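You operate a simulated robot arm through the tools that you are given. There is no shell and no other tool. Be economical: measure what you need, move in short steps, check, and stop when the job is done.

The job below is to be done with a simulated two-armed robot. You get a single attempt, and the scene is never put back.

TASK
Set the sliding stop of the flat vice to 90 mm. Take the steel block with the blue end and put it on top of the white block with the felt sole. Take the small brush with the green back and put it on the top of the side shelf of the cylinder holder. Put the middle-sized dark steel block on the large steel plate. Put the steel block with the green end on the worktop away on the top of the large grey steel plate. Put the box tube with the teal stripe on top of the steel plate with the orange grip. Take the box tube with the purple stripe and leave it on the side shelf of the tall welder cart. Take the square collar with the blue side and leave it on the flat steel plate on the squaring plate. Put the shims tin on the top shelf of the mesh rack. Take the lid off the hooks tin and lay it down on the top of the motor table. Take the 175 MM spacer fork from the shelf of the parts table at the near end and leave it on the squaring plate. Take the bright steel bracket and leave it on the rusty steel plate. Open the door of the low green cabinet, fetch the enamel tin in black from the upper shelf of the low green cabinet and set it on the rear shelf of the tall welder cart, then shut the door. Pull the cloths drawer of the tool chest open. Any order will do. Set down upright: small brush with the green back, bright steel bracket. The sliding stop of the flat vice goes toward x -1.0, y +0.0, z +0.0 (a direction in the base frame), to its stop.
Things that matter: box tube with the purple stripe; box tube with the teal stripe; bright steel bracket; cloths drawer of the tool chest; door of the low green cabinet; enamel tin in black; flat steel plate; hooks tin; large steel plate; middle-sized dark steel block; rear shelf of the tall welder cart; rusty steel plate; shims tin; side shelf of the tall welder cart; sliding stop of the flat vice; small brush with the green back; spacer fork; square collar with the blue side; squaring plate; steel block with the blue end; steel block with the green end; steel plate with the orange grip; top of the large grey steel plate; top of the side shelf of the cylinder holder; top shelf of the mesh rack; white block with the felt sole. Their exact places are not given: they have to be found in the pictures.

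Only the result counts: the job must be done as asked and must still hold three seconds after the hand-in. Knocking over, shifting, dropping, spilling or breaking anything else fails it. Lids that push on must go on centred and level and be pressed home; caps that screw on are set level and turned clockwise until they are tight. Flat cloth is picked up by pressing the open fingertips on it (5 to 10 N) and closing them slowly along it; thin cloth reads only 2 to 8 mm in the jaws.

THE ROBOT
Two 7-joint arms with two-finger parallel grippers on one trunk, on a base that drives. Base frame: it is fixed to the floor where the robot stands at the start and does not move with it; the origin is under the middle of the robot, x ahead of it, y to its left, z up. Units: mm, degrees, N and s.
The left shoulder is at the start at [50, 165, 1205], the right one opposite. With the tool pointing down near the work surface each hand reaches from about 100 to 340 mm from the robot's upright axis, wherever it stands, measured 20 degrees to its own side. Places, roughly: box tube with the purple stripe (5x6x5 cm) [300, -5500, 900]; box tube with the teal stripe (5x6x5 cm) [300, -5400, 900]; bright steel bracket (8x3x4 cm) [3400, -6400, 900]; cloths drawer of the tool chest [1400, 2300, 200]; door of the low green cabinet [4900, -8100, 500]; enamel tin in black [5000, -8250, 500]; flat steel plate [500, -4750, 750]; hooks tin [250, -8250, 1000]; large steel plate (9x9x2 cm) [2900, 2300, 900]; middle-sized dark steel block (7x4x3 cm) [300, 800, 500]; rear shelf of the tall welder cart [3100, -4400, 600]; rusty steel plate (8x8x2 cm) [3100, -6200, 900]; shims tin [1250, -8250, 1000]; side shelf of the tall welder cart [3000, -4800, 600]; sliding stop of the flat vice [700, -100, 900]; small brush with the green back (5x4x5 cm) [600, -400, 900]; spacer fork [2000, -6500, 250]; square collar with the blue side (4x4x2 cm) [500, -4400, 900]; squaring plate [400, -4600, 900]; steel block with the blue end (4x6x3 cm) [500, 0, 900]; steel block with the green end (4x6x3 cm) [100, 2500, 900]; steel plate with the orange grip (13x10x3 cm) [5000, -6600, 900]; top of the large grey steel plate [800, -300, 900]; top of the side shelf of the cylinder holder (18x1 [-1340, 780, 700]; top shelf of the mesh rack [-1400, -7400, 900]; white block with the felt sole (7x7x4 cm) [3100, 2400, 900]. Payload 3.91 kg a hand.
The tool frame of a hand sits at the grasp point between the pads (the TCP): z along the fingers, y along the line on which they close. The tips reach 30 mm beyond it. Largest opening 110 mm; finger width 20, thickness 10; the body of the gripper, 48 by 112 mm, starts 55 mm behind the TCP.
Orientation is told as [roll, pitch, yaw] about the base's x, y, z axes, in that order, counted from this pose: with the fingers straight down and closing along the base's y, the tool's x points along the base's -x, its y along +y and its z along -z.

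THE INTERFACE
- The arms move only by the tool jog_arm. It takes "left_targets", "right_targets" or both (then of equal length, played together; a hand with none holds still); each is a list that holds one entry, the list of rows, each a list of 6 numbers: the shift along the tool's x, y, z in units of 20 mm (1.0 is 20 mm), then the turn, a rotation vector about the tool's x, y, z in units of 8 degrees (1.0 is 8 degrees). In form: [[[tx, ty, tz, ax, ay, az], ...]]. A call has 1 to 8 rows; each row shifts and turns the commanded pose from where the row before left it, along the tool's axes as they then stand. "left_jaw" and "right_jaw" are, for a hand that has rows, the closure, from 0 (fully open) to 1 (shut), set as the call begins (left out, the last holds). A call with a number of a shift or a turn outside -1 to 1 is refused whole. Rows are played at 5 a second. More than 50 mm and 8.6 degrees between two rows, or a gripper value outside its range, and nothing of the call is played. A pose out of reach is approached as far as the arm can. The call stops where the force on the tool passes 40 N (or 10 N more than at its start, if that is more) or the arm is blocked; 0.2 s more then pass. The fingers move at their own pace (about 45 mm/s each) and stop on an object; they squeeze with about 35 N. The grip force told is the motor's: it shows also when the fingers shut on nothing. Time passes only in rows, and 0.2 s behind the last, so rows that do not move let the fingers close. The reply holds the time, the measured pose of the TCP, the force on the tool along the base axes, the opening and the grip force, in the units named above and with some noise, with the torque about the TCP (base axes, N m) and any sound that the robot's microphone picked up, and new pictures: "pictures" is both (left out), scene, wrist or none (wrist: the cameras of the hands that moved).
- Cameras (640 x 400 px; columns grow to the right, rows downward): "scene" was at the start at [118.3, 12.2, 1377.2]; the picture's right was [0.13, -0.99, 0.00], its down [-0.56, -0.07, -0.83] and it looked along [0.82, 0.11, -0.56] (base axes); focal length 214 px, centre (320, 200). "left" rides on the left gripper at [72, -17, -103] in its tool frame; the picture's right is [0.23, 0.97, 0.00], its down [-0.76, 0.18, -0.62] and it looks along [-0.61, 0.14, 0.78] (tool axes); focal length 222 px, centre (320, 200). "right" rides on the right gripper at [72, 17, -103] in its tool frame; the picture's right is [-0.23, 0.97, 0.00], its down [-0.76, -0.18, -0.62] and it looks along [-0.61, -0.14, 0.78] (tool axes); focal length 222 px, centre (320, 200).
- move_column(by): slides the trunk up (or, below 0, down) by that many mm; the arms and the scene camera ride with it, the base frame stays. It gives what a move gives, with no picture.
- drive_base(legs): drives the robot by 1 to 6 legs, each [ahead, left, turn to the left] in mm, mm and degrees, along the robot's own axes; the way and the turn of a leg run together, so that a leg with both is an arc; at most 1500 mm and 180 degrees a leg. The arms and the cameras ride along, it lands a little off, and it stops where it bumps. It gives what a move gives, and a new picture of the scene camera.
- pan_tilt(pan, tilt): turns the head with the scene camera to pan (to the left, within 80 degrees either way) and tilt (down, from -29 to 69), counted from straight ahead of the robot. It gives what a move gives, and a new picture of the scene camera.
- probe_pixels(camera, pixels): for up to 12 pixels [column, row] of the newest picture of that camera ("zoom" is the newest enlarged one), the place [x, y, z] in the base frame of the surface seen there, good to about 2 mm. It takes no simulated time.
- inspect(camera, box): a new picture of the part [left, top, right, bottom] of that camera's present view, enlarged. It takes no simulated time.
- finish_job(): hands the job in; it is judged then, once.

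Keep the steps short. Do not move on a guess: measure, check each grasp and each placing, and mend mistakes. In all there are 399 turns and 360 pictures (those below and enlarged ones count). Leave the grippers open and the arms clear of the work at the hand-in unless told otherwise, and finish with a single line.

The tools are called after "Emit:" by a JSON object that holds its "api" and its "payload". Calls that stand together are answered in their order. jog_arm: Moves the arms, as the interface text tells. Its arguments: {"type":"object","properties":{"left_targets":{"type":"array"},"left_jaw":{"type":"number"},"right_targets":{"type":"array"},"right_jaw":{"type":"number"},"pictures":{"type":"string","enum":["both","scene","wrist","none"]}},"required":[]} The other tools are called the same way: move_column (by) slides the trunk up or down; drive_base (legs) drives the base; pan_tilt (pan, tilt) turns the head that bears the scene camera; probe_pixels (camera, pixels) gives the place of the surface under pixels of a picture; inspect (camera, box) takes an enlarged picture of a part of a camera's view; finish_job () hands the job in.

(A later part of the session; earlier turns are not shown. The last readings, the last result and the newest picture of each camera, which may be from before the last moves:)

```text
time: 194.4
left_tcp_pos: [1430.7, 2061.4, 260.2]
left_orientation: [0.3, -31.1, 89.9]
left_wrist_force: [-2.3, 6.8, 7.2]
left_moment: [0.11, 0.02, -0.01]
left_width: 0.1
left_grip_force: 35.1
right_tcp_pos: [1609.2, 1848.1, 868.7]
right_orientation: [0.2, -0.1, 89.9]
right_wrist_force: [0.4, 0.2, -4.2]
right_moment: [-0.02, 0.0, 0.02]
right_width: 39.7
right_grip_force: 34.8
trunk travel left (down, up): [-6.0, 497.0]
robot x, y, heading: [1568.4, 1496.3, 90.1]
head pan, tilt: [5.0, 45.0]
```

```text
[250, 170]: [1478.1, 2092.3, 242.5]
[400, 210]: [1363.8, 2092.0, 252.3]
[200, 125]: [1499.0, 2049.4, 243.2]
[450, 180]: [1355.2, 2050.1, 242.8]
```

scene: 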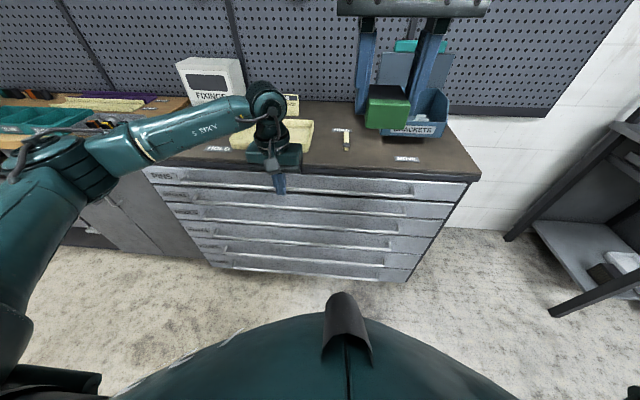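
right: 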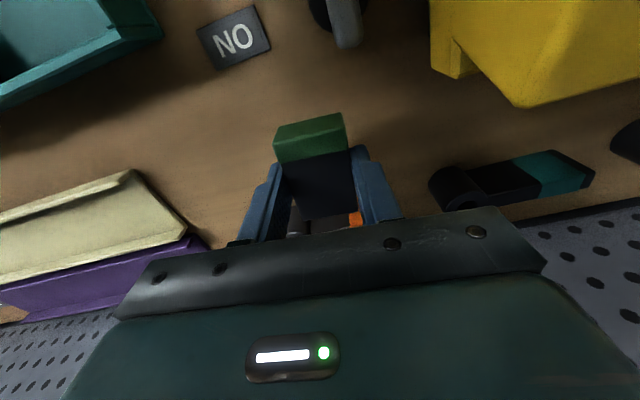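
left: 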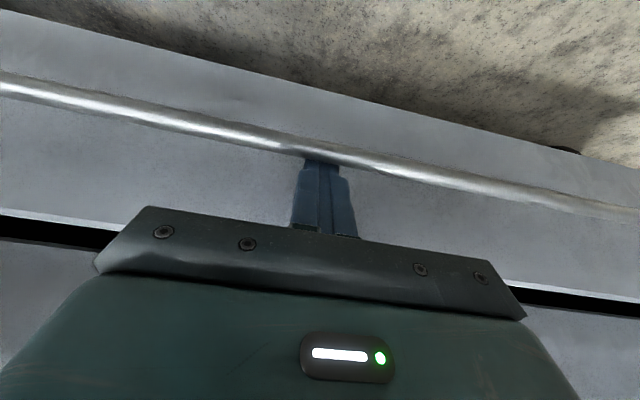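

The drawer follows (face at y 2092). I pull further by driving the base back.

Emit:
{"api": "drive_base", "payload": {"legs": [[-200, 0, 0]]}}

```text
time: 196.0
left_tcp_pos: [1434.7, 1938.4, 259.9]
left_orientation: [0.1, -30.8, 89.8]
left_wrist_force: [-0.1, -0.2, -0.8]
left_moment: [-0.01, -0.02, 0.0]
left_width: 0.1
left_grip_force: 35.1
right_tcp_pos: [1610.2, 1727.8, 867.8]
right_orientation: [0.0, 0.0, 89.9]
right_wrist_force: [-0.3, 0.3, -4.1]
right_moment: [0.0, -0.01, 0.0]
right_width: 39.5
right_grip_force: 34.6
trunk travel left (down, up): [-6.0, 497.0]
robot x, y, heading: [1566.6, 1372.6, 90.2]
head pan, tilt: [5.0, 45.0]
stopped in leg 1: the robot was blocked; the commanded pose is now the measured one
```

scene: 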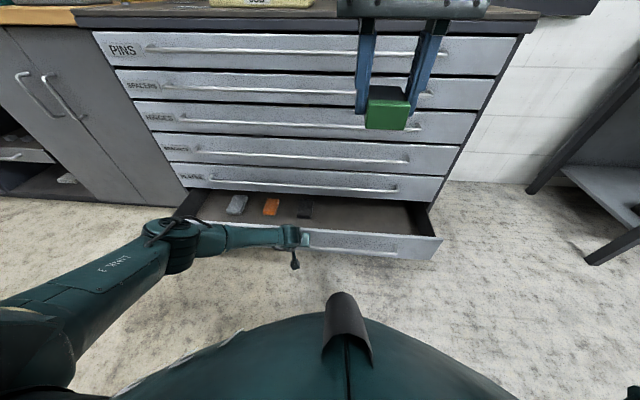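

The drawer is about 175 mm open and the base got blocked (the fence post is behind it). I pull on with the arm and see whether the drawer has its stop.

Emit:
{"api": "jog_arm", "payload": {"left_targets": [[[0.424, 0, -0.265, 0, 0, 0], [0.424, 0, -0.265, 0, 0, 0], [0.424, 0, -0.265, 0, 0, 0], [0.424, 0, -0.265, 0, 0, 0], [0.424, 0, -0.265, 0, 0, 0], [0.424, 0, -0.265, 0, 0, 0]]], "pictures": "wrist"}}

Emit:
{"api": "probe_pixels", "payload": {"camera": "left", "pixels": [[250, 170], [400, 210], [200, 125], [450, 180]]}}

```text
time: 197.4
left_tcp_pos: [1435.4, 1876.8, 259.0]
left_orientation: [0.0, -30.9, 89.7]
left_wrist_force: [1.1, 6.2, 7.8]
left_moment: [0.08, -0.05, 0.01]
left_width: 0.0
left_grip_force: 35.1
right_tcp_pos: [1611.2, 1726.5, 868.0]
right_orientation: [0.1, -0.1, 89.8]
right_wrist_force: [0.6, 0.7, -5.6]
right_moment: [0.01, -0.01, -0.01]
right_width: 39.7
right_grip_force: 35.0
trunk travel left (down, up): [-6.0, 497.0]
robot x, y, heading: [1571.7, 1374.2, 90.1]
head pan, tilt: [5.0, 45.0]
```

left: 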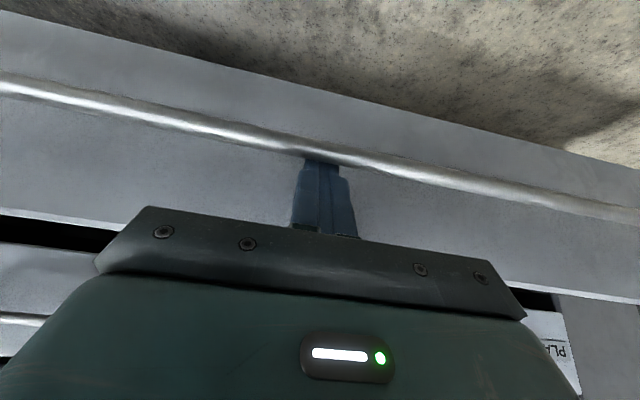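

```text
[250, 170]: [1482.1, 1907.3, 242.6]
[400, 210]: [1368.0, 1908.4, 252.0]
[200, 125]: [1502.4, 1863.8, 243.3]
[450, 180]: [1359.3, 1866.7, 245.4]
```

Still moving (237 mm open). I pull until it stops.

Emit:
{"api": "jog_arm", "payload": {"left_targets": [[[0.424, 0, -0.265, 0, 0, 0], [0.424, 0, -0.265, 0, 0, 0], [0.424, 0, -0.265, 0, 0, 0], [0.424, 0, -0.265, 0, 0, 0], [0.424, 0, -0.265, 0, 0, 0], [0.424, 0, -0.265, 0, 0, 0], [0.424, 0, -0.265, 0, 0, 0], [0.424, 0, -0.265, 0, 0, 0]]], "pictures": "none"}}

Emit:
{"api": "jog_arm", "payload": {"left_targets": [[[0.424, 0, -0.265, 0, 0, 0], [0.424, 0, -0.265, 0, 0, 0], [0.424, 0, -0.265, 0, 0, 0], [0.424, 0, -0.265, 0, 0, 0]]], "pictures": "wrist"}}

Emit:
{"api": "probe_pixels", "payload": {"camera": "left", "pixels": [[250, 170], [400, 210], [200, 125], [450, 180]]}}

```text
time: 199.2
left_tcp_pos: [1435.3, 1799.4, 261.7]
left_orientation: [0.0, -30.8, 89.9]
left_wrist_force: [-0.6, 4.8, 3.0]
left_moment: [0.14, 0.07, 0.03]
left_width: 0.1
left_grip_force: 35.2
right_tcp_pos: [1611.7, 1726.8, 868.3]
right_orientation: [0.2, 0.0, 89.8]
right_wrist_force: [0.4, -0.6, -4.3]
right_moment: [-0.01, 0.01, -0.02]
right_width: 39.5
right_grip_force: 35.0
trunk travel left (down, up): [-6.0, 497.0]
robot x, y, heading: [1570.3, 1373.9, 90.1]
head pan, tilt: [5.0, 45.0]
```

```text
time: 199.8
left_tcp_pos: [1433.1, 1792.0, 266.5]
left_orientation: [0.2, -32.2, 90.4]
left_wrist_force: [-0.7, 1.1, 0.0]
left_moment: [-0.08, 0.02, 0.04]
left_width: 0.0
left_grip_force: 35.3
right_tcp_pos: [1611.3, 1727.4, 867.9]
right_orientation: [0.1, 0.0, 89.8]
right_wrist_force: [-0.1, -0.4, -5.7]
right_moment: [-0.01, -0.03, 0.02]
right_width: 39.6
right_grip_force: 34.9
trunk travel left (down, up): [-6.0, 497.0]
robot x, y, heading: [1566.3, 1375.2, 90.2]
head pan, tilt: [5.0, 45.0]
stopped in row 3 (left hand): the force on the tool passed its limit at 46 N (the readings are from after the stop); the commanded pose is now the measured one
```

left: 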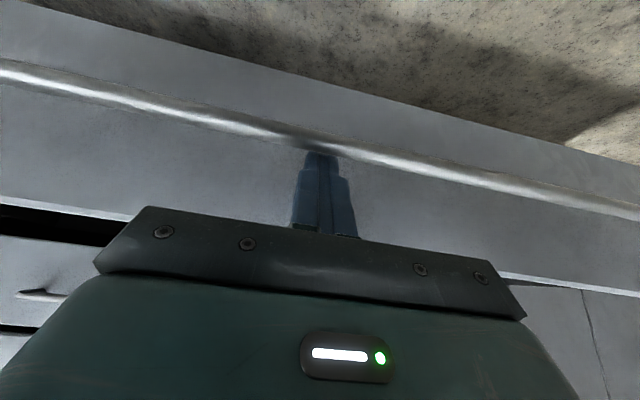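

```text
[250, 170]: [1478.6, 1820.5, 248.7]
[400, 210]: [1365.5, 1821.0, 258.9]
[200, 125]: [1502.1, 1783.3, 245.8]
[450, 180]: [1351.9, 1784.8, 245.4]
```

The drawer is fully out (about 323 mm, at its stop). I lift the fingers out of the rod, straighten the hand and raise.

Emit:
{"api": "jog_arm", "payload": {"left_targets": [[[-0.53, 0, -0.848, 0, 0, 0], [-0.53, 0, -0.848, 0, 0, 0], [-0.53, 0, -0.848, 0, 0, 0], [-0.53, 0, -0.848, 0, 0, 0], [0, 0, -0.5, 0, 1, 0], [0, 0, -0.5, 0, 1, 0], [0, 0, -0.5, 0, 1, 0], [0, 0, -0.5, 0, 1, 0]]], "pictures": "none"}}

Emit:
{"api": "move_column", "payload": {"by": 345}}

Emit:
{"api": "pan_tilt", "payload": {"pan": 5, "tilt": 50}}

```text
time: 201.6
left_tcp_pos: [1433.9, 1778.2, 383.9]
left_orientation: [0.1, 0.0, 90.5]
left_wrist_force: [-1.4, 0.2, -0.3]
left_moment: [-0.03, 0.0, 0.01]
left_width: 0.2
left_grip_force: 35.2
right_tcp_pos: [1611.0, 1727.7, 867.8]
right_orientation: [0.1, 0.0, 89.8]
right_wrist_force: [-0.1, -0.1, -4.9]
right_moment: [-0.02, -0.01, -0.01]
right_width: 39.7
right_grip_force: 35.0
trunk travel left (down, up): [-6.0, 497.0]
robot x, y, heading: [1565.6, 1372.1, 90.0]
head pan, tilt: [5.0, 45.0]
```

```text
time: 205.0
left_tcp_pos: [1434.2, 1776.1, 728.1]
left_orientation: [0.2, -0.1, 90.5]
left_wrist_force: [0.8, -0.6, -0.3]
left_moment: [0.01, -0.02, 0.01]
left_width: 0.3
left_grip_force: 35.1
right_tcp_pos: [1611.7, 1727.3, 1212.9]
right_orientation: [0.1, 0.1, 89.8]
right_wrist_force: [0.1, 0.0, -4.2]
right_moment: [-0.02, -0.01, 0.04]
right_width: 39.5
right_grip_force: 34.9
trunk travel left (down, up): [-351.0, 152.0]
robot x, y, heading: [1567.0, 1373.6, 89.9]
head pan, tilt: [5.0, 45.0]
```

```text
time: 205.7
left_tcp_pos: [1433.4, 1777.6, 727.3]
left_orientation: [0.3, -0.1, 90.4]
left_wrist_force: [0.2, -0.3, 0.6]
left_moment: [0.01, -0.01, -0.01]
left_width: 0.1
left_grip_force: 35.2
right_tcp_pos: [1610.3, 1727.1, 1214.0]
right_orientation: [0.2, 0.0, 89.7]
right_wrist_force: [-0.3, -0.2, -5.1]
right_moment: [0.0, 0.04, -0.02]
right_width: 39.9
right_grip_force: 35.3
trunk travel left (down, up): [-351.0, 152.0]
robot x, y, heading: [1568.0, 1372.6, 89.9]
head pan, tilt: [5.0, 50.0]
```

scene: 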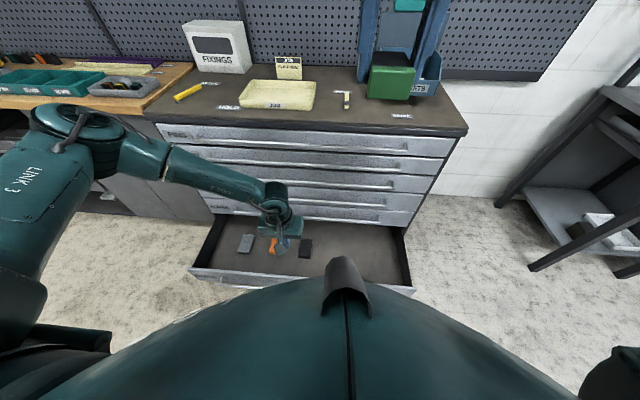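

The drawer stays open. Next the dark block with the left hand: I raise and shape the left hand, open its jaws to 90 mm, and drive back to the front of the bin cart.

Emit:
{"api": "jog_arm", "payload": {"left_targets": [[[-0.5, 0.2, -1, 0, 0, 0], [-0.5, 0.2, -1, 0, 0, 0], [-0.5, 0.2, -1, 0, 0, 0], [-0.5, 0.2, -1, 0, 0, 0], [-0.5, 0.2, -1, 0, 0, 0], [-0.5, 0.2, -1, 0, 0, 0], [-0.5, 0.1, 0, 0, 0, 0], [-0.5, 0, 0, 0, 0, 0]]], "left_jaw": 0.18, "pictures": "none"}}

Emit:
{"api": "drive_base", "payload": {"legs": [[40, 0, 0], [0, 1300, 0], [0, 670, 0], [0, 0, -90], [0, -600, 0]]}}

```text
time: 207.5
left_tcp_pos: [1406.6, 1856.7, 846.4]
left_orientation: [0.2, -0.1, 90.6]
left_wrist_force: [-0.2, -0.4, 1.1]
left_moment: [0.0, 0.03, 0.0]
left_width: 90.2
left_grip_force: 0.0
right_tcp_pos: [1610.8, 1727.8, 1213.6]
right_orientation: [0.1, 0.0, 89.9]
right_wrist_force: [0.1, -0.7, -5.0]
right_moment: [0.0, 0.01, -0.01]
right_width: 39.8
right_grip_force: 34.8
trunk travel left (down, up): [-351.0, 152.0]
robot x, y, heading: [1564.5, 1375.4, 90.4]
head pan, tilt: [5.0, 50.0]
```

```text
time: 234.8
left_tcp_pos: [67.0, 936.7, 846.6]
left_orientation: [0.2, -0.1, -0.7]
left_wrist_force: [-0.6, -0.7, -0.3]
left_moment: [-0.02, 0.0, 0.04]
left_width: 90.3
left_grip_force: 0.0
right_tcp_pos: [-65.9, 734.4, 1214.2]
right_orientation: [0.1, 0.0, -1.4]
right_wrist_force: [0.0, -0.1, -4.9]
right_moment: [0.02, 0.01, -0.02]
right_width: 39.5
right_grip_force: 34.7
trunk travel left (down, up): [-351.0, 152.0]
robot x, y, heading: [-417.1, 784.0, -1.3]
head pan, tilt: [5.0, 50.0]
```

scene: 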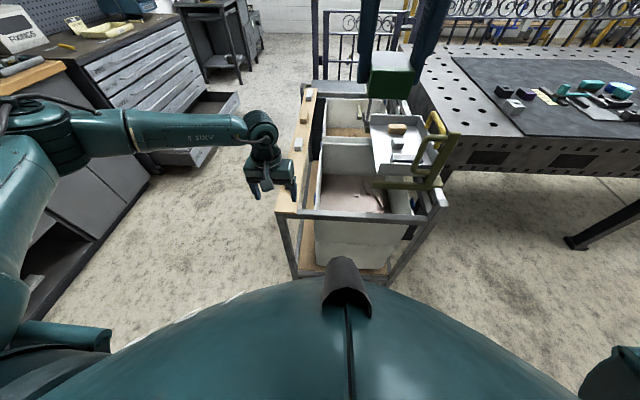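

I drive to put the left hand over the bin, then lean it 12° and turn it −5°.

Emit:
{"api": "drive_base", "payload": {"legs": [[180, -165, 0]]}}

Emit:
{"api": "jog_arm", "payload": {"left_targets": [[[0, 0, 0, 0, 0, 0.6], [0, 0, 0, 0, 0.75, 0], [0, 0, 0, 0, 0.75, 0]]], "pictures": "wrist"}}

```text
time: 236.9
left_tcp_pos: [243.7, 767.4, 847.7]
left_orientation: [0.1, -0.1, -0.9]
left_wrist_force: [0.3, 0.2, -0.4]
left_moment: [-0.01, -0.03, -0.02]
left_width: 90.3
left_grip_force: 0.0
right_tcp_pos: [108.8, 566.6, 1213.3]
right_orientation: [0.1, 0.0, -1.7]
right_wrist_force: [-0.7, 0.1, -4.9]
right_moment: [0.01, 0.0, -0.01]
right_width: 39.7
right_grip_force: 34.8
trunk travel left (down, up): [-351.0, 152.0]
robot x, y, heading: [-242.5, 619.3, -1.5]
head pan, tilt: [5.0, 50.0]
```

scene: 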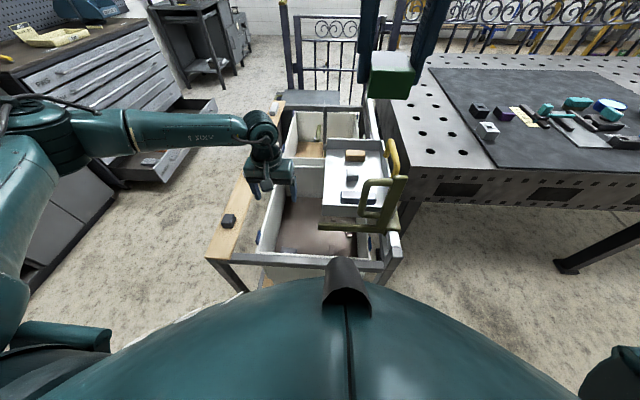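

```text
time: 237.7
left_tcp_pos: [242.8, 767.4, 848.1]
left_orientation: [0.2, 12.0, -5.6]
left_wrist_force: [-0.2, 0.6, -0.4]
left_moment: [0.02, -0.01, 0.02]
left_width: 90.5
left_grip_force: 0.1
right_tcp_pos: [108.9, 567.1, 1213.5]
right_orientation: [0.1, 0.0, -1.8]
right_wrist_force: [0.8, 1.0, -4.9]
right_moment: [0.0, -0.03, 0.02]
right_width: 39.9
right_grip_force: 35.4
trunk travel left (down, up): [-351.0, 152.0]
robot x, y, heading: [-242.3, 617.0, -1.5]
head pan, tilt: [5.0, 50.0]
```

left: 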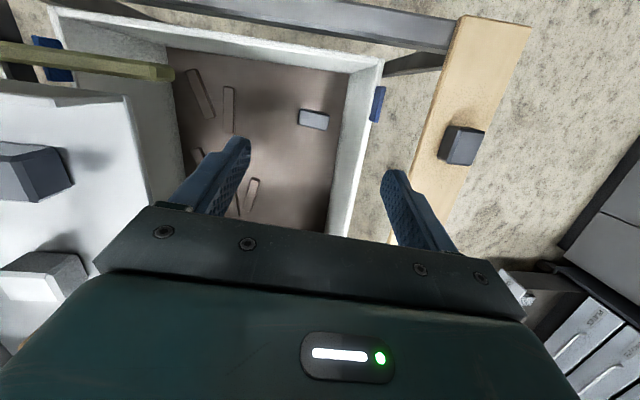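

I lower the left hand with the arm first (keeps the arm stretched and away from the plank), then look.

Emit:
{"api": "jog_arm", "payload": {"left_targets": [[[-0.49, 0, -0.1, 0, 0, 0], [-0.208, 0, 0.978, 0, 0, 0], [-0.208, 0, 0.978, 0, 0, 0], [-0.208, 0, 0.978, 0, 0, 0], [-0.208, 0, 0.978, 0, 0, 0], [-0.208, 0, 0.978, 0, 0, 0], [-0.208, 0, 0.978, 0, 0, 0], [-0.208, 0, 0.978, 0, 0, 0]]], "pictures": "both"}}

```text
time: 239.5
left_tcp_pos: [252.9, 767.3, 707.2]
left_orientation: [0.2, 11.9, -5.6]
left_wrist_force: [0.2, -0.1, 0.2]
left_moment: [0.0, 0.03, -0.02]
left_width: 90.1
left_grip_force: 0.2
right_tcp_pos: [109.5, 567.0, 1213.1]
right_orientation: [0.0, 0.1, -1.7]
right_wrist_force: [-0.1, 0.5, -4.1]
right_moment: [-0.01, -0.01, 0.02]
right_width: 39.7
right_grip_force: 35.4
trunk travel left (down, up): [-351.0, 152.0]
robot x, y, heading: [-243.7, 618.2, -1.5]
head pan, tilt: [5.0, 50.0]
```

scene: 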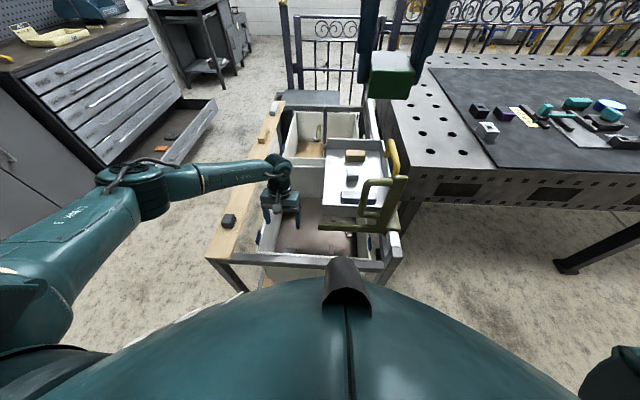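
left: 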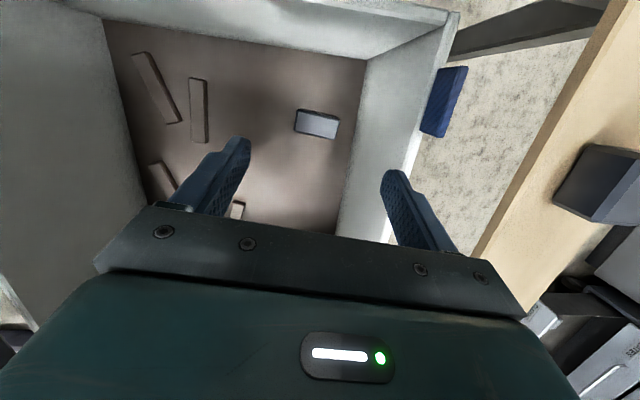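

I probe the forearm's height over the plank.

Emit:
{"api": "probe_pixels", "payload": {"camera": "scene", "pixels": [[220, 175], [240, 180], [140, 185], [150, 210], [260, 175], [190, 190], [30, 245], [282, 180], [228, 222]]}}

```text
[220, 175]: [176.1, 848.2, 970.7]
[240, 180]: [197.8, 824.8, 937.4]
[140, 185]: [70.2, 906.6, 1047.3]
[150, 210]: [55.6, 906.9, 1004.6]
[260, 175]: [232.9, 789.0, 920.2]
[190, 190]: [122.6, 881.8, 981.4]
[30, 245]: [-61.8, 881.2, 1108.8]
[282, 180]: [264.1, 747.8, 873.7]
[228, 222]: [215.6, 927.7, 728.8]
```

Good: the elbow is high (z≈1047) and the forearm slopes down. I jog down further with the arm alone.

Emit:
{"api": "jog_arm", "payload": {"left_targets": [[[-0.208, 0, 0.978, 0, 0, 0], [-0.208, 0, 0.978, 0, 0, 0], [-0.208, 0, 0.978, 0, 0, 0], [-0.208, 0, 0.978, 0, 0, 0], [-0.208, 0, 0.978, 0, 0, 0], [-0.208, 0, 0.978, 0, 0, 0]]], "pictures": "both"}}

```text
time: 240.9
left_tcp_pos: [254.5, 766.7, 586.7]
left_orientation: [0.1, 11.9, -5.7]
left_wrist_force: [-0.9, 0.0, 0.4]
left_moment: [-0.02, 0.01, 0.0]
left_width: 90.1
left_grip_force: 0.1
right_tcp_pos: [109.2, 565.6, 1214.3]
right_orientation: [0.2, 0.0, -1.7]
right_wrist_force: [0.4, 0.3, -4.7]
right_moment: [0.02, -0.02, 0.0]
right_width: 39.7
right_grip_force: 35.3
trunk travel left (down, up): [-351.0, 152.0]
robot x, y, heading: [-243.6, 617.9, -1.2]
head pan, tilt: [5.0, 50.0]
```

scene: 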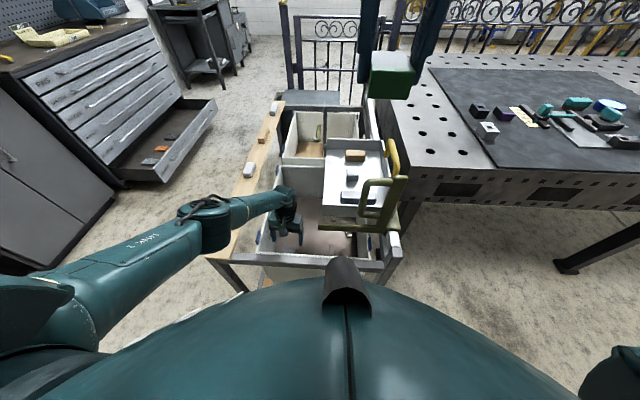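
left: 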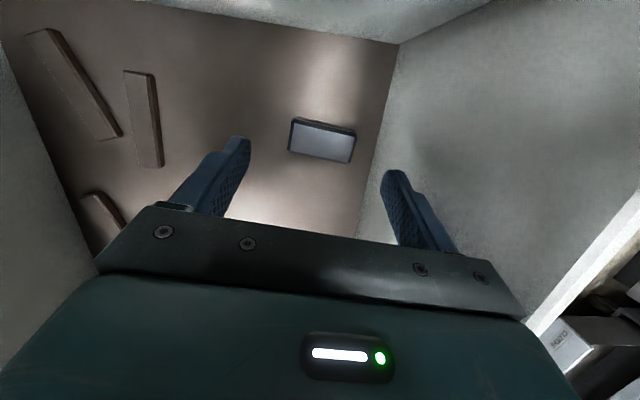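

Emit:
{"api": "probe_pixels", "payload": {"camera": "scene", "pixels": [[230, 210], [250, 205], [270, 200], [215, 225], [260, 212], [275, 215]]}}

Emit:
{"api": "probe_pixels", "payload": {"camera": "left", "pixels": [[293, 125], [352, 133], [292, 152], [349, 162], [322, 142], [385, 80], [370, 180], [400, 150]]}}

```text
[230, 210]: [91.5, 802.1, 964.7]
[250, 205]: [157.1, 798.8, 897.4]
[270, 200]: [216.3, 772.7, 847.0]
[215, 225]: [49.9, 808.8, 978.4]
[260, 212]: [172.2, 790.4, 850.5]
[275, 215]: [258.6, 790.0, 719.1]
```

```text
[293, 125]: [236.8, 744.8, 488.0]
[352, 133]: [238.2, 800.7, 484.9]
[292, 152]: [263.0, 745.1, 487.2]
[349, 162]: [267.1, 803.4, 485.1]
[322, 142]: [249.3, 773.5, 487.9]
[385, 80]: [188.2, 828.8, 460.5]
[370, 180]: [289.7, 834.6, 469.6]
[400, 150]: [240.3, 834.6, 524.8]
```

Clear. The block is centred (251, 774). I go down to TCP z≈494.

Emit:
{"api": "jog_arm", "payload": {"left_targets": [[[-0.208, 0, 0.978, 0, 0, 0], [-0.208, 0, 0.978, 0, 0, 0], [-0.208, 0, 0.978, 0, 0, 0], [-0.208, 0, 0.978, 0, 0, 0], [-0.125, 0, 0.587, 0, 0, 0]]], "pictures": "wrist"}}

```text
time: 242.1
left_tcp_pos: [239.1, 768.4, 557.9]
left_orientation: [0.1, 11.9, -5.7]
left_wrist_force: [-0.2, -0.6, -0.1]
left_moment: [0.01, 0.0, 0.01]
left_width: 90.3
left_grip_force: 0.1
left hand out of reach, approached as far as the arm can: row 1, 2, 3, 4, 5
right_tcp_pos: [108.6, 565.5, 1213.5]
right_orientation: [0.2, -0.1, -1.7]
right_wrist_force: [0.4, 0.9, -4.3]
right_moment: [0.01, 0.01, -0.03]
right_width: 39.5
right_grip_force: 35.4
trunk travel left (down, up): [-351.0, 152.0]
robot x, y, heading: [-242.0, 617.4, -1.6]
head pan, tilt: [5.0, 50.0]
```

left: 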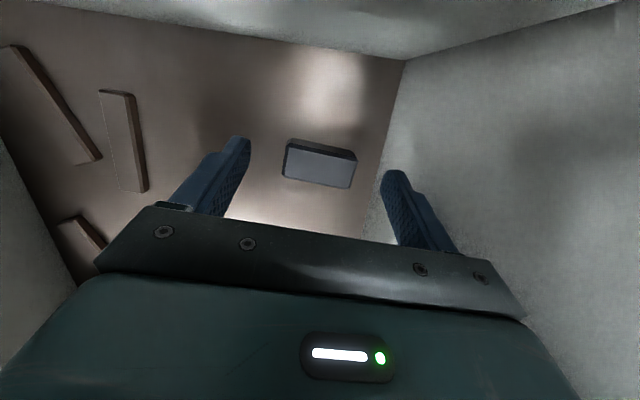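

At full stretch. I finish with the column: −62 mm, then 13 mm forward.

Emit:
{"api": "move_column", "payload": {"by": -60}}

Emit:
{"api": "jog_arm", "payload": {"left_targets": [[[-0.64, 0, -0.135, 0, 0, 0], [-0.04, 0, 0.2, 0, 0, 0]]], "pictures": "wrist"}}

```text
time: 243.1
left_tcp_pos: [239.0, 769.0, 497.7]
left_orientation: [0.2, 11.9, -5.6]
left_wrist_force: [0.4, 0.3, 0.2]
left_moment: [-0.01, -0.03, 0.0]
left_width: 90.2
left_grip_force: 0.1
right_tcp_pos: [108.1, 567.7, 1153.0]
right_orientation: [0.1, -0.1, -1.6]
right_wrist_force: [0.2, 0.2, -5.1]
right_moment: [0.0, -0.03, -0.03]
right_width: 39.6
right_grip_force: 35.6
trunk travel left (down, up): [-291.0, 212.0]
robot x, y, heading: [-242.6, 617.9, -1.6]
head pan, tilt: [5.0, 50.0]
```

```text
time: 243.7
left_tcp_pos: [234.8, 769.3, 493.9]
left_orientation: [0.2, 11.9, -5.6]
left_wrist_force: [0.8, 0.0, 0.5]
left_moment: [0.01, 0.0, 0.01]
left_width: 90.0
left_grip_force: 0.1
left hand out of reach, approached as far as the arm can: row 1, 2
right_tcp_pos: [108.5, 567.8, 1154.2]
right_orientation: [0.2, 0.0, -1.8]
right_wrist_force: [0.2, -0.2, -3.8]
right_moment: [-0.01, 0.02, 0.0]
right_width: 39.8
right_grip_force: 35.0
trunk travel left (down, up): [-291.0, 212.0]
robot x, y, heading: [-244.7, 617.7, -1.4]
head pan, tilt: [5.0, 50.0]
```

left: 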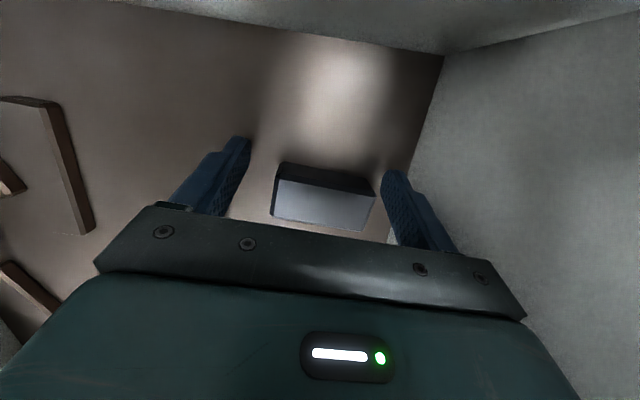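

I need 19 mm forward; I drive the base that little, then close.

Emit:
{"api": "drive_base", "payload": {"legs": [[19, 0, 0]]}}

Emit:
{"api": "jog_arm", "payload": {"left_targets": [[[0, 0, 0, 0, 0, 0], [0, 0, 0, 0, 0, 0], [0, 0, 0, 0, 0, 0], [0, 0, 0, 0, 0, 0], [0, 0, 0, 0, 0, 0]]], "left_jaw": 1, "pictures": "wrist"}}

```text
time: 244.5
left_tcp_pos: [254.7, 769.4, 494.2]
left_orientation: [0.2, 12.0, -5.5]
left_wrist_force: [-0.2, 0.3, -1.6]
left_moment: [-0.01, 0.0, -0.02]
left_width: 90.0
left_grip_force: 0.0
right_tcp_pos: [129.4, 566.8, 1152.6]
right_orientation: [0.1, -0.1, -1.6]
right_wrist_force: [0.0, -0.2, -5.2]
right_moment: [-0.01, 0.02, 0.04]
right_width: 39.7
right_grip_force: 34.9
trunk travel left (down, up): [-291.0, 212.0]
robot x, y, heading: [-227.9, 615.5, -1.2]
head pan, tilt: [5.0, 50.0]
```

scene: 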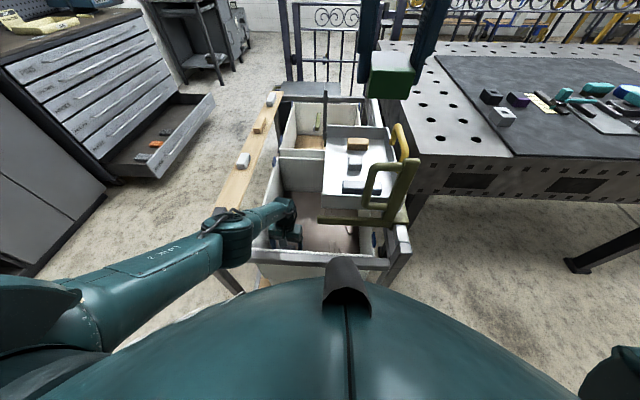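

```text
time: 245.7
left_tcp_pos: [254.5, 769.1, 494.4]
left_orientation: [0.2, 11.9, -5.6]
left_wrist_force: [-0.5, 2.0, 0.4]
left_moment: [0.22, -0.01, -0.03]
left_width: 64.9
left_grip_force: 35.2
right_tcp_pos: [128.0, 566.6, 1153.6]
right_orientation: [0.1, 0.0, -1.7]
right_wrist_force: [-0.1, -0.3, -4.6]
right_moment: [0.0, 0.01, -0.02]
right_width: 39.9
right_grip_force: 35.0
trunk travel left (down, up): [-291.0, 212.0]
robot x, y, heading: [-225.0, 614.5, -1.2]
head pan, tilt: [5.0, 50.0]
```

left: 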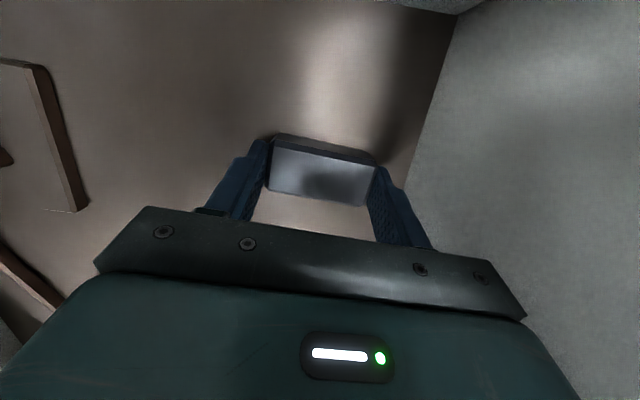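

Gripped at 64.9 mm. I lift with the column.

Emit:
{"api": "move_column", "payload": {"by": 205}}

Emit:
{"api": "jog_arm", "payload": {"left_targets": [[[0.208, 0, -0.978, 0, 0, 0], [0.208, 0, -0.978, 0, 0, 0], [0.208, 0, -0.978, 0, 0, 0], [0.208, 0, -0.978, 0, 0, 0], [0.208, 0, -0.978, 0, 0, 0], [0.208, 0, -0.978, 0, 0, 0], [0, 0, 0, 0, -0.75, 0], [0, 0, 0, 0, -0.75, -0.6]]], "pictures": "wrist"}}

```text
time: 247.9
left_tcp_pos: [253.5, 768.8, 699.3]
left_orientation: [0.2, 11.8, -5.6]
left_wrist_force: [0.7, 0.9, -4.3]
left_moment: [0.01, -0.05, -0.01]
left_width: 64.8
left_grip_force: 35.1
right_tcp_pos: [128.3, 567.5, 1358.0]
right_orientation: [0.1, 0.0, -1.6]
right_wrist_force: [1.4, 0.0, -4.8]
right_moment: [-0.04, 0.03, 0.0]
right_width: 39.9
right_grip_force: 34.7
trunk travel left (down, up): [-496.0, 7.0]
robot x, y, heading: [-225.6, 612.5, -1.2]
head pan, tilt: [5.0, 50.0]
```

```text
time: 249.7
left_tcp_pos: [253.3, 768.4, 820.2]
left_orientation: [0.4, -0.1, -0.8]
left_wrist_force: [0.2, 0.1, -5.0]
left_moment: [0.04, 0.02, 0.0]
left_width: 64.6
left_grip_force: 34.7
right_tcp_pos: [128.1, 566.1, 1358.7]
right_orientation: [0.1, 0.0, -1.6]
right_wrist_force: [0.0, 0.0, -4.6]
right_moment: [0.0, 0.01, 0.01]
right_width: 39.5
right_grip_force: 34.9
trunk travel left (down, up): [-496.0, 7.0]
robot x, y, heading: [-226.9, 613.1, -1.3]
head pan, tilt: [5.0, 50.0]
```

left: 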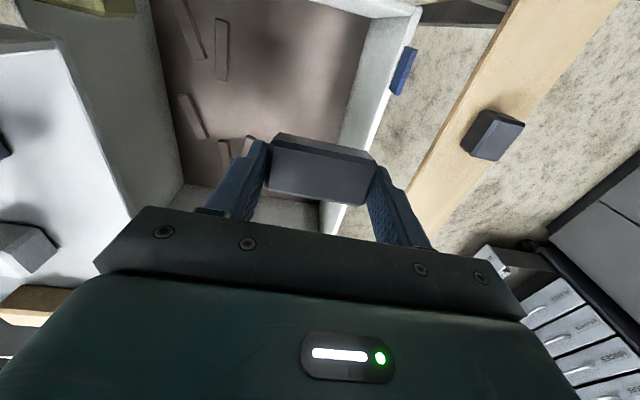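

The dark block is held. The big dark-grey sheet on the welding table (z 869, a few mm above the table) fits the hint for the "large grey steel plate"; I drive there with the green-ended block and check its extents.

Emit:
{"api": "drive_base", "payload": {"legs": [[-150, 0, 1.3], [0, -540, 0], [350, 0, 0]]}}

Emit:
{"api": "pan_tilt", "payload": {"pan": -20, "tilt": 35}}

```text
time: 257.3
left_tcp_pos: [346.6, 263.9, 813.0]
left_orientation: [0.9, 2.0, 0.3]
left_wrist_force: [-0.9, 0.3, -4.4]
left_moment: [0.0, -0.08, -0.1]
left_width: 64.3
left_grip_force: 35.1
right_tcp_pos: [244.5, 57.5, 1355.9]
right_orientation: [0.0, 0.1, 0.9]
right_wrist_force: [0.6, 0.1, -4.6]
right_moment: [0.02, 0.03, 0.01]
right_width: 39.9
right_grip_force: 34.9
trunk travel left (down, up): [-496.0, 7.0]
robot x, y, heading: [-116.3, 91.3, 1.1]
head pan, tilt: [5.0, 50.0]
stopped in leg 3: the force on the tool passed its limit at 116 N (the readings are from after the stop); the commanded pose is now the measured one
```

scene: 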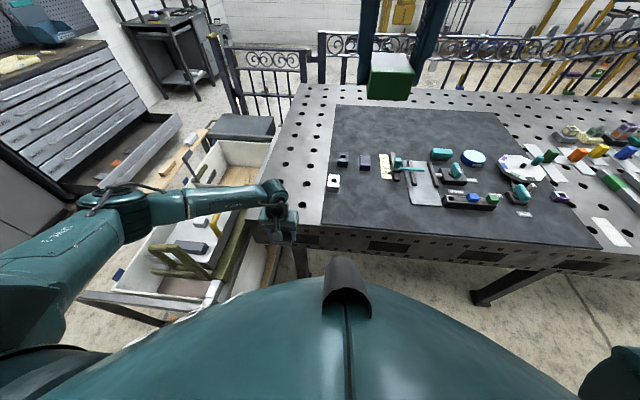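

```text
time: 258.1
left_tcp_pos: [346.9, 264.1, 815.4]
left_orientation: [0.9, 1.9, 0.3]
left_wrist_force: [-3.5, 0.6, -5.8]
left_moment: [0.07, -0.18, -0.18]
left_width: 64.6
left_grip_force: 34.2
right_tcp_pos: [244.5, 57.4, 1357.8]
right_orientation: [-0.1, -0.1, 0.9]
right_wrist_force: [0.0, -0.3, -5.3]
right_moment: [-0.02, -0.01, 0.02]
right_width: 39.7
right_grip_force: 35.1
trunk travel left (down, up): [-496.0, 7.0]
robot x, y, heading: [-113.4, 94.2, 1.1]
head pan, tilt: [-20.0, 35.0]
```

scene: 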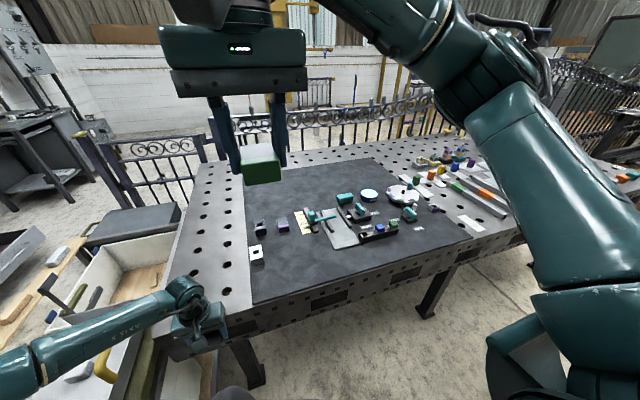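

My mistake: the left hand was too low and touched the table edge. I back off at once, raise it, and check the block and the table.

Emit:
{"api": "drive_base", "payload": {"legs": [[-80, 0, 0]]}}

Emit:
{"api": "jog_arm", "payload": {"left_targets": [[[0.3, 0, -1, 0, 0, 0], [0.3, 0, -1, 0, 0, 0], [0.3, 0, -1, 0, 0, 0], [0, 0, -1, 0, 0, 0], [0, 0, -1, 0, 0, 0], [0, 0, -1, 0, 0, 0], [0, 0, -1, 0, 0, 0], [0, 0, -1, 0, 0, 0]]], "pictures": "wrist"}}

Emit:
{"api": "probe_pixels", "payload": {"camera": "scene", "pixels": [[303, 240], [320, 275], [440, 180], [390, 180], [575, 235], [335, 160]]}}

```text
time: 259.2
left_tcp_pos: [269.0, 261.0, 814.5]
left_orientation: [0.8, 1.8, 0.3]
left_wrist_force: [-0.7, -0.4, -4.7]
left_moment: [0.0, -0.03, -0.02]
left_width: 64.4
left_grip_force: 35.0
right_tcp_pos: [165.6, 54.2, 1357.5]
right_orientation: [0.0, -0.1, 0.8]
right_wrist_force: [0.0, 0.0, -5.3]
right_moment: [0.01, 0.0, 0.01]
right_width: 39.8
right_grip_force: 34.3
trunk travel left (down, up): [-496.0, 7.0]
robot x, y, heading: [-187.4, 85.3, 0.9]
head pan, tilt: [-20.0, 35.0]
```

scene: 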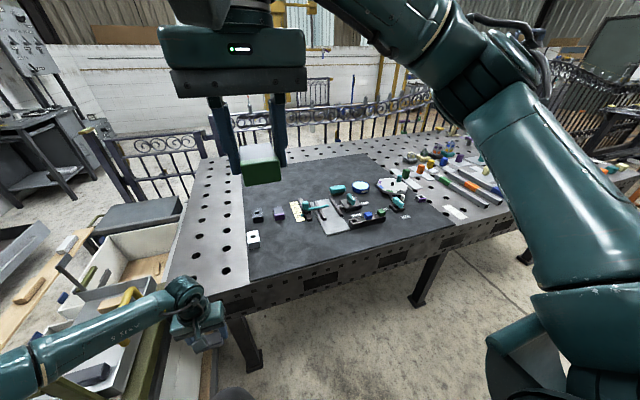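

```text
time: 261.0
left_tcp_pos: [257.4, 259.5, 974.3]
left_orientation: [0.9, 1.8, 0.1]
left_wrist_force: [-0.3, -0.4, -4.7]
left_moment: [0.0, -0.07, -0.02]
left_width: 64.5
left_grip_force: 35.2
right_tcp_pos: [165.9, 55.9, 1357.8]
right_orientation: [-0.1, 0.0, 0.9]
right_wrist_force: [1.1, -0.3, -4.6]
right_moment: [-0.01, -0.02, 0.01]
right_width: 39.7
right_grip_force: 34.7
trunk travel left (down, up): [-496.0, 7.0]
robot x, y, heading: [-187.1, 91.9, 1.0]
head pan, tilt: [-20.0, 35.0]
```

left: 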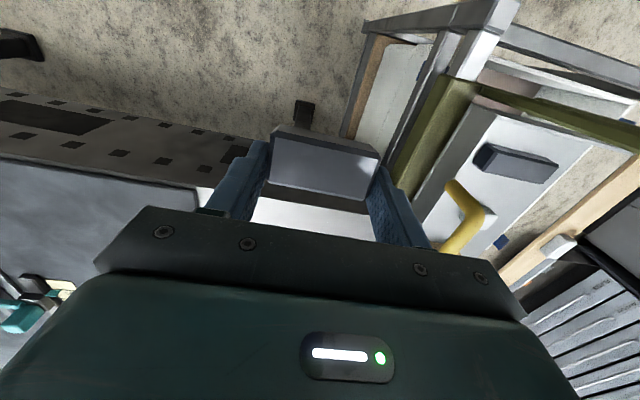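

```text
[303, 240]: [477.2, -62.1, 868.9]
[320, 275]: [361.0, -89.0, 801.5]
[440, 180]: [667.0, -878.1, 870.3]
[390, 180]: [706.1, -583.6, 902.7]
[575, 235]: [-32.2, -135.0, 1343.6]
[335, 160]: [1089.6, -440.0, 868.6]
```

Block still gripped and the table unmoved (front edge still x 361). The sheet spans x≈390–1100, y≈290…−890, centred near (800, −300): it is the large grey plate. I raise the left hand, lower the right, and drive in to set the green-ended block at about (515, 30), the free spot.

Emit:
{"api": "jog_arm", "payload": {"left_targets": [[[0, 0, -1, 0, 0, 0], [0, 0, -1, 0, 0, 0], [0, 0, -1, 0, 0, 0], [0, 0, -1, 0, 0, 0], [0, 0, -1, 0, 0, 0], [0, 0, -1, 0, 0, 0], [0, 0, -1, 0, 0, 0], [0, 0, -1, 0, 0, 0]]], "right_targets": [[[0, 0, 1, 0, 0, 0], [0, 0, 1, 0, 0, 0], [0, 0, 1, 0, 0, 0], [-0.4, 0, 1, 0, 0, 0], [-0.4, 0, 1, 0, 0, 0], [-0.4, 0, 1, 0, 0, 0], [-0.4, 0, 1, 0, 0, 0], [-0.4, 0, 1, 0, 0, 0]]], "pictures": "none"}}

Emit:
{"api": "drive_base", "payload": {"legs": [[312, -24, -1]]}}

Emit:
{"api": "move_column", "payload": {"by": -150}}

```text
time: 262.8
left_tcp_pos: [263.4, 256.5, 1135.7]
left_orientation: [0.7, 1.9, 0.2]
left_wrist_force: [0.3, -0.3, -3.4]
left_moment: [0.01, -0.03, -0.01]
left_width: 64.6
left_grip_force: 35.1
right_tcp_pos: [208.0, 56.0, 1197.8]
right_orientation: [0.0, 0.1, 0.8]
right_wrist_force: [-0.3, -0.4, -3.9]
right_moment: [-0.03, 0.03, 0.03]
right_width: 39.9
right_grip_force: 35.0
trunk travel left (down, up): [-496.0, 7.0]
robot x, y, heading: [-185.1, 92.2, 1.1]
head pan, tilt: [-20.0, 35.0]
```

```text
time: 264.9
left_tcp_pos: [574.3, 228.9, 1135.5]
left_orientation: [0.8, 1.9, -0.8]
left_wrist_force: [0.5, 0.4, -4.8]
left_moment: [0.02, -0.05, -0.03]
left_width: 64.9
left_grip_force: 34.9
right_tcp_pos: [514.1, 28.3, 1197.6]
right_orientation: [0.0, 0.1, -0.2]
right_wrist_force: [-0.2, 0.4, -5.4]
right_moment: [0.01, 0.04, 0.02]
right_width: 39.8
right_grip_force: 35.3
trunk travel left (down, up): [-496.0, 7.0]
robot x, y, heading: [119.3, 69.4, 0.0]
head pan, tilt: [-20.0, 35.0]
```

scene: 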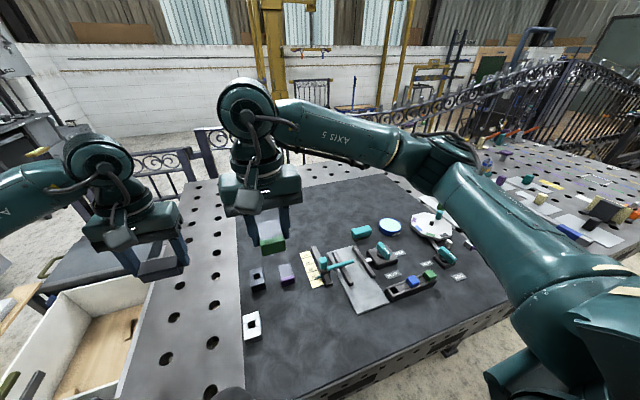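

```text
time: 266.6
left_tcp_pos: [574.2, 229.0, 986.0]
left_orientation: [0.7, 1.8, -0.8]
left_wrist_force: [0.1, 0.5, -3.2]
left_moment: [-0.02, -0.03, 0.02]
left_width: 64.8
left_grip_force: 35.2
right_tcp_pos: [514.0, 27.9, 1048.4]
right_orientation: [0.0, 0.0, -0.2]
right_wrist_force: [-1.0, 0.2, -4.8]
right_moment: [0.01, 0.0, 0.0]
right_width: 39.7
right_grip_force: 34.9
trunk travel left (down, up): [-346.0, 157.0]
robot x, y, heading: [120.2, 68.7, 0.4]
head pan, tilt: [-20.0, 35.0]
```

Emit:
{"api": "jog_arm", "payload": {"right_targets": [[[0, 0, 1, 0, 0, 0], [0, 0, 1, 0, 0, 0], [0, 0, 1, 0, 0, 0], [0, 0, 1, 0, 0, 0], [0, 0, 1, 0, 0, 0], [0, 0, 1, 0, 0, 0], [0, 0, 0.8, 0, 0, 0]]], "pictures": "wrist"}}

Emit:
{"api": "jog_arm", "payload": {"right_targets": [[[0, 0, 0.25, 0, 0, 0], [0, 0, 0.05, 0, 0, 0], [0, 0, 0.05, 0, 0, 0]]], "pictures": "none"}}

```text
time: 268.2
left_tcp_pos: [574.1, 228.4, 985.8]
left_orientation: [0.8, 1.9, -0.7]
left_wrist_force: [0.3, 0.1, -4.9]
left_moment: [-0.01, 0.04, 0.0]
left_width: 64.5
left_grip_force: 35.0
right_tcp_pos: [514.4, 29.6, 912.1]
right_orientation: [0.0, -0.1, -0.1]
right_wrist_force: [-0.2, -0.3, -4.8]
right_moment: [0.01, 0.02, -0.02]
right_width: 39.7
right_grip_force: 35.2
trunk travel left (down, up): [-346.0, 157.0]
robot x, y, heading: [121.4, 71.1, 0.2]
head pan, tilt: [-20.0, 35.0]
```

right: 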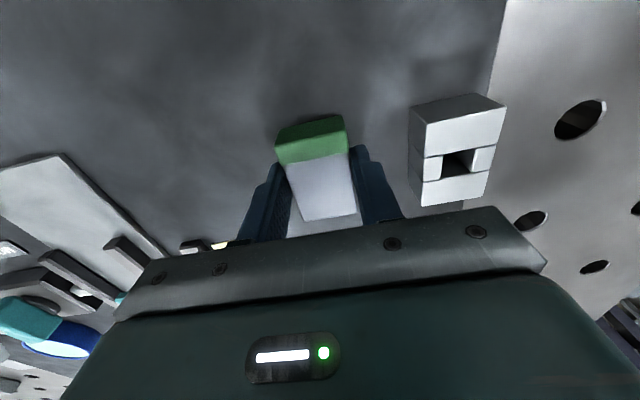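

```text
time: 269.0
left_tcp_pos: [573.1, 229.6, 984.9]
left_orientation: [0.8, 1.8, -0.7]
left_wrist_force: [-0.2, 0.3, -4.5]
left_moment: [-0.03, 0.0, 0.0]
left_width: 64.7
left_grip_force: 35.8
right_tcp_pos: [514.6, 29.5, 902.6]
right_orientation: [0.0, 0.0, -0.1]
right_wrist_force: [-0.2, -0.3, -4.6]
right_moment: [0.03, -0.03, -0.02]
right_width: 39.7
right_grip_force: 34.9
trunk travel left (down, up): [-346.0, 157.0]
robot x, y, heading: [118.1, 67.7, 0.1]
head pan, tilt: [-20.0, 35.0]
```

Emit:
{"api": "jog_arm", "payload": {"right_targets": [[[0, 0, 0.05, 0, 0, 0], [0, 0, 0.05, 0, 0, 0]]], "pictures": "none"}}

```text
time: 269.6
left_tcp_pos: [572.6, 228.5, 986.5]
left_orientation: [0.8, 1.8, -0.7]
left_wrist_force: [-0.2, 0.2, -6.1]
left_moment: [-0.01, -0.04, -0.02]
left_width: 64.8
left_grip_force: 34.6
right_tcp_pos: [513.9, 29.7, 903.0]
right_orientation: [0.0, 0.0, -0.2]
right_wrist_force: [-1.7, 0.6, -1.5]
right_moment: [-0.05, -0.06, -0.01]
right_width: 39.8
right_grip_force: 34.7
trunk travel left (down, up): [-346.0, 157.0]
robot x, y, heading: [116.9, 70.6, -0.1]
head pan, tilt: [-20.0, 35.0]
```

Nearly all weight is off. One more small step, then open and rise (the right finger has room: jaws open only to 60 mm).

Emit:
{"api": "jog_arm", "payload": {"right_targets": [[[0, 0, 0.05, 0, 0, 0], [0, 0, 0, 0, 0, 0]]], "pictures": "none"}}

Emit:
{"api": "jog_arm", "payload": {"right_targets": [[[0, 0, 0, 0, 0, 0], [0, 0, 0, 0, 0, 0], [0, 0, 0, 0, 0, 0], [0, 0, -0.5, 0, 0, 0], [0, 0, -1, 0, 0, 0], [0, 0, -1, 0, 0, 0], [0, 0, -1, 0, 0, 0], [0, 0, -1, 0, 0, 0]]], "right_jaw": 0.42, "pictures": "wrist"}}

```text
time: 270.2
left_tcp_pos: [572.7, 228.4, 986.5]
left_orientation: [0.8, 1.9, -0.7]
left_wrist_force: [0.0, -0.1, -4.7]
left_moment: [-0.01, -0.06, 0.04]
left_width: 64.5
left_grip_force: 35.0
right_tcp_pos: [513.2, 29.7, 903.4]
right_orientation: [0.1, -0.1, -0.1]
right_wrist_force: [1.0, 2.2, 4.9]
right_moment: [-0.15, -0.27, 0.07]
right_width: 39.7
right_grip_force: 35.0
trunk travel left (down, up): [-346.0, 157.0]
robot x, y, heading: [118.8, 69.5, 0.4]
head pan, tilt: [-20.0, 35.0]
```

```text
time: 272.0
left_tcp_pos: [573.4, 230.3, 986.2]
left_orientation: [0.8, 1.9, -0.7]
left_wrist_force: [-1.2, 0.2, -4.7]
left_moment: [0.01, -0.03, -0.02]
left_width: 65.0
left_grip_force: 35.2
right_tcp_pos: [514.5, 28.2, 991.5]
right_orientation: [0.0, 0.0, -0.1]
right_wrist_force: [-0.5, -0.4, -0.7]
right_moment: [0.01, 0.02, 0.01]
right_width: 63.8
right_grip_force: 0.1
trunk travel left (down, up): [-346.0, 157.0]
robot x, y, heading: [119.4, 71.8, 0.3]
head pan, tilt: [-20.0, 35.0]
```

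right: 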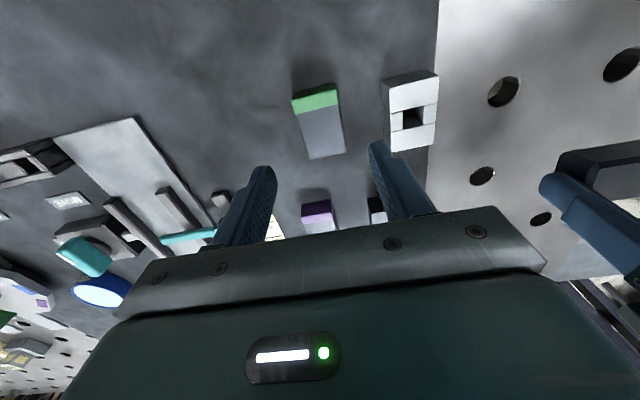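

The green-ended block is on the large grey plate. Now the dark block to the far bench: raise, back out and drive through the lane.

Emit:
{"api": "move_column", "payload": {"by": 150}}

Emit:
{"api": "drive_base", "payload": {"legs": [[-520, 0, 0], [0, 1345, 0], [1000, 0, 0]]}}

```text
time: 273.8
left_tcp_pos: [572.9, 228.5, 1135.5]
left_orientation: [0.8, 1.8, -0.7]
left_wrist_force: [-0.8, 0.6, -4.1]
left_moment: [-0.01, -0.02, -0.01]
left_width: 64.5
left_grip_force: 35.2
right_tcp_pos: [515.8, 28.6, 1142.7]
right_orientation: [0.1, 0.0, -0.2]
right_wrist_force: [-0.5, 0.2, 0.2]
right_moment: [-0.02, -0.01, -0.04]
right_width: 63.9
right_grip_force: 0.0
trunk travel left (down, up): [-496.0, 7.0]
robot x, y, heading: [114.9, 69.2, -0.0]
head pan, tilt: [-20.0, 35.0]
```

```text
time: 293.1
left_tcp_pos: [1062.4, 1525.8, 1134.8]
left_orientation: [0.8, 1.8, -2.0]
left_wrist_force: [-0.4, 0.1, -3.9]
left_moment: [0.02, -0.02, -0.01]
left_width: 64.8
left_grip_force: 35.4
right_tcp_pos: [999.6, 1327.8, 1141.4]
right_orientation: [0.0, -0.1, -1.4]
right_wrist_force: [0.7, 0.0, 0.6]
right_moment: [0.0, -0.02, -0.01]
right_width: 63.8
right_grip_force: 0.0
trunk travel left (down, up): [-496.0, 7.0]
robot x, y, heading: [603.4, 1379.7, -1.0]
head pan, tilt: [-20.0, 35.0]
```

scene: 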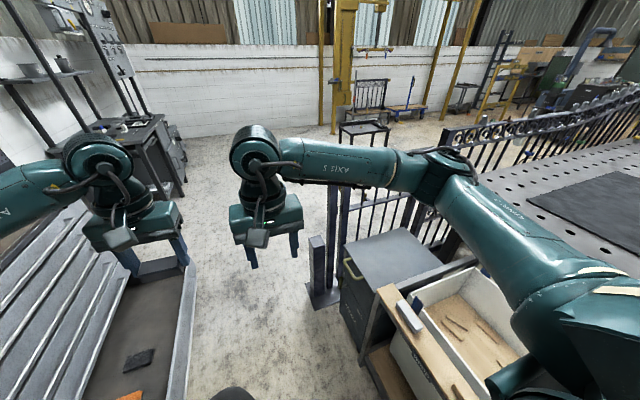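

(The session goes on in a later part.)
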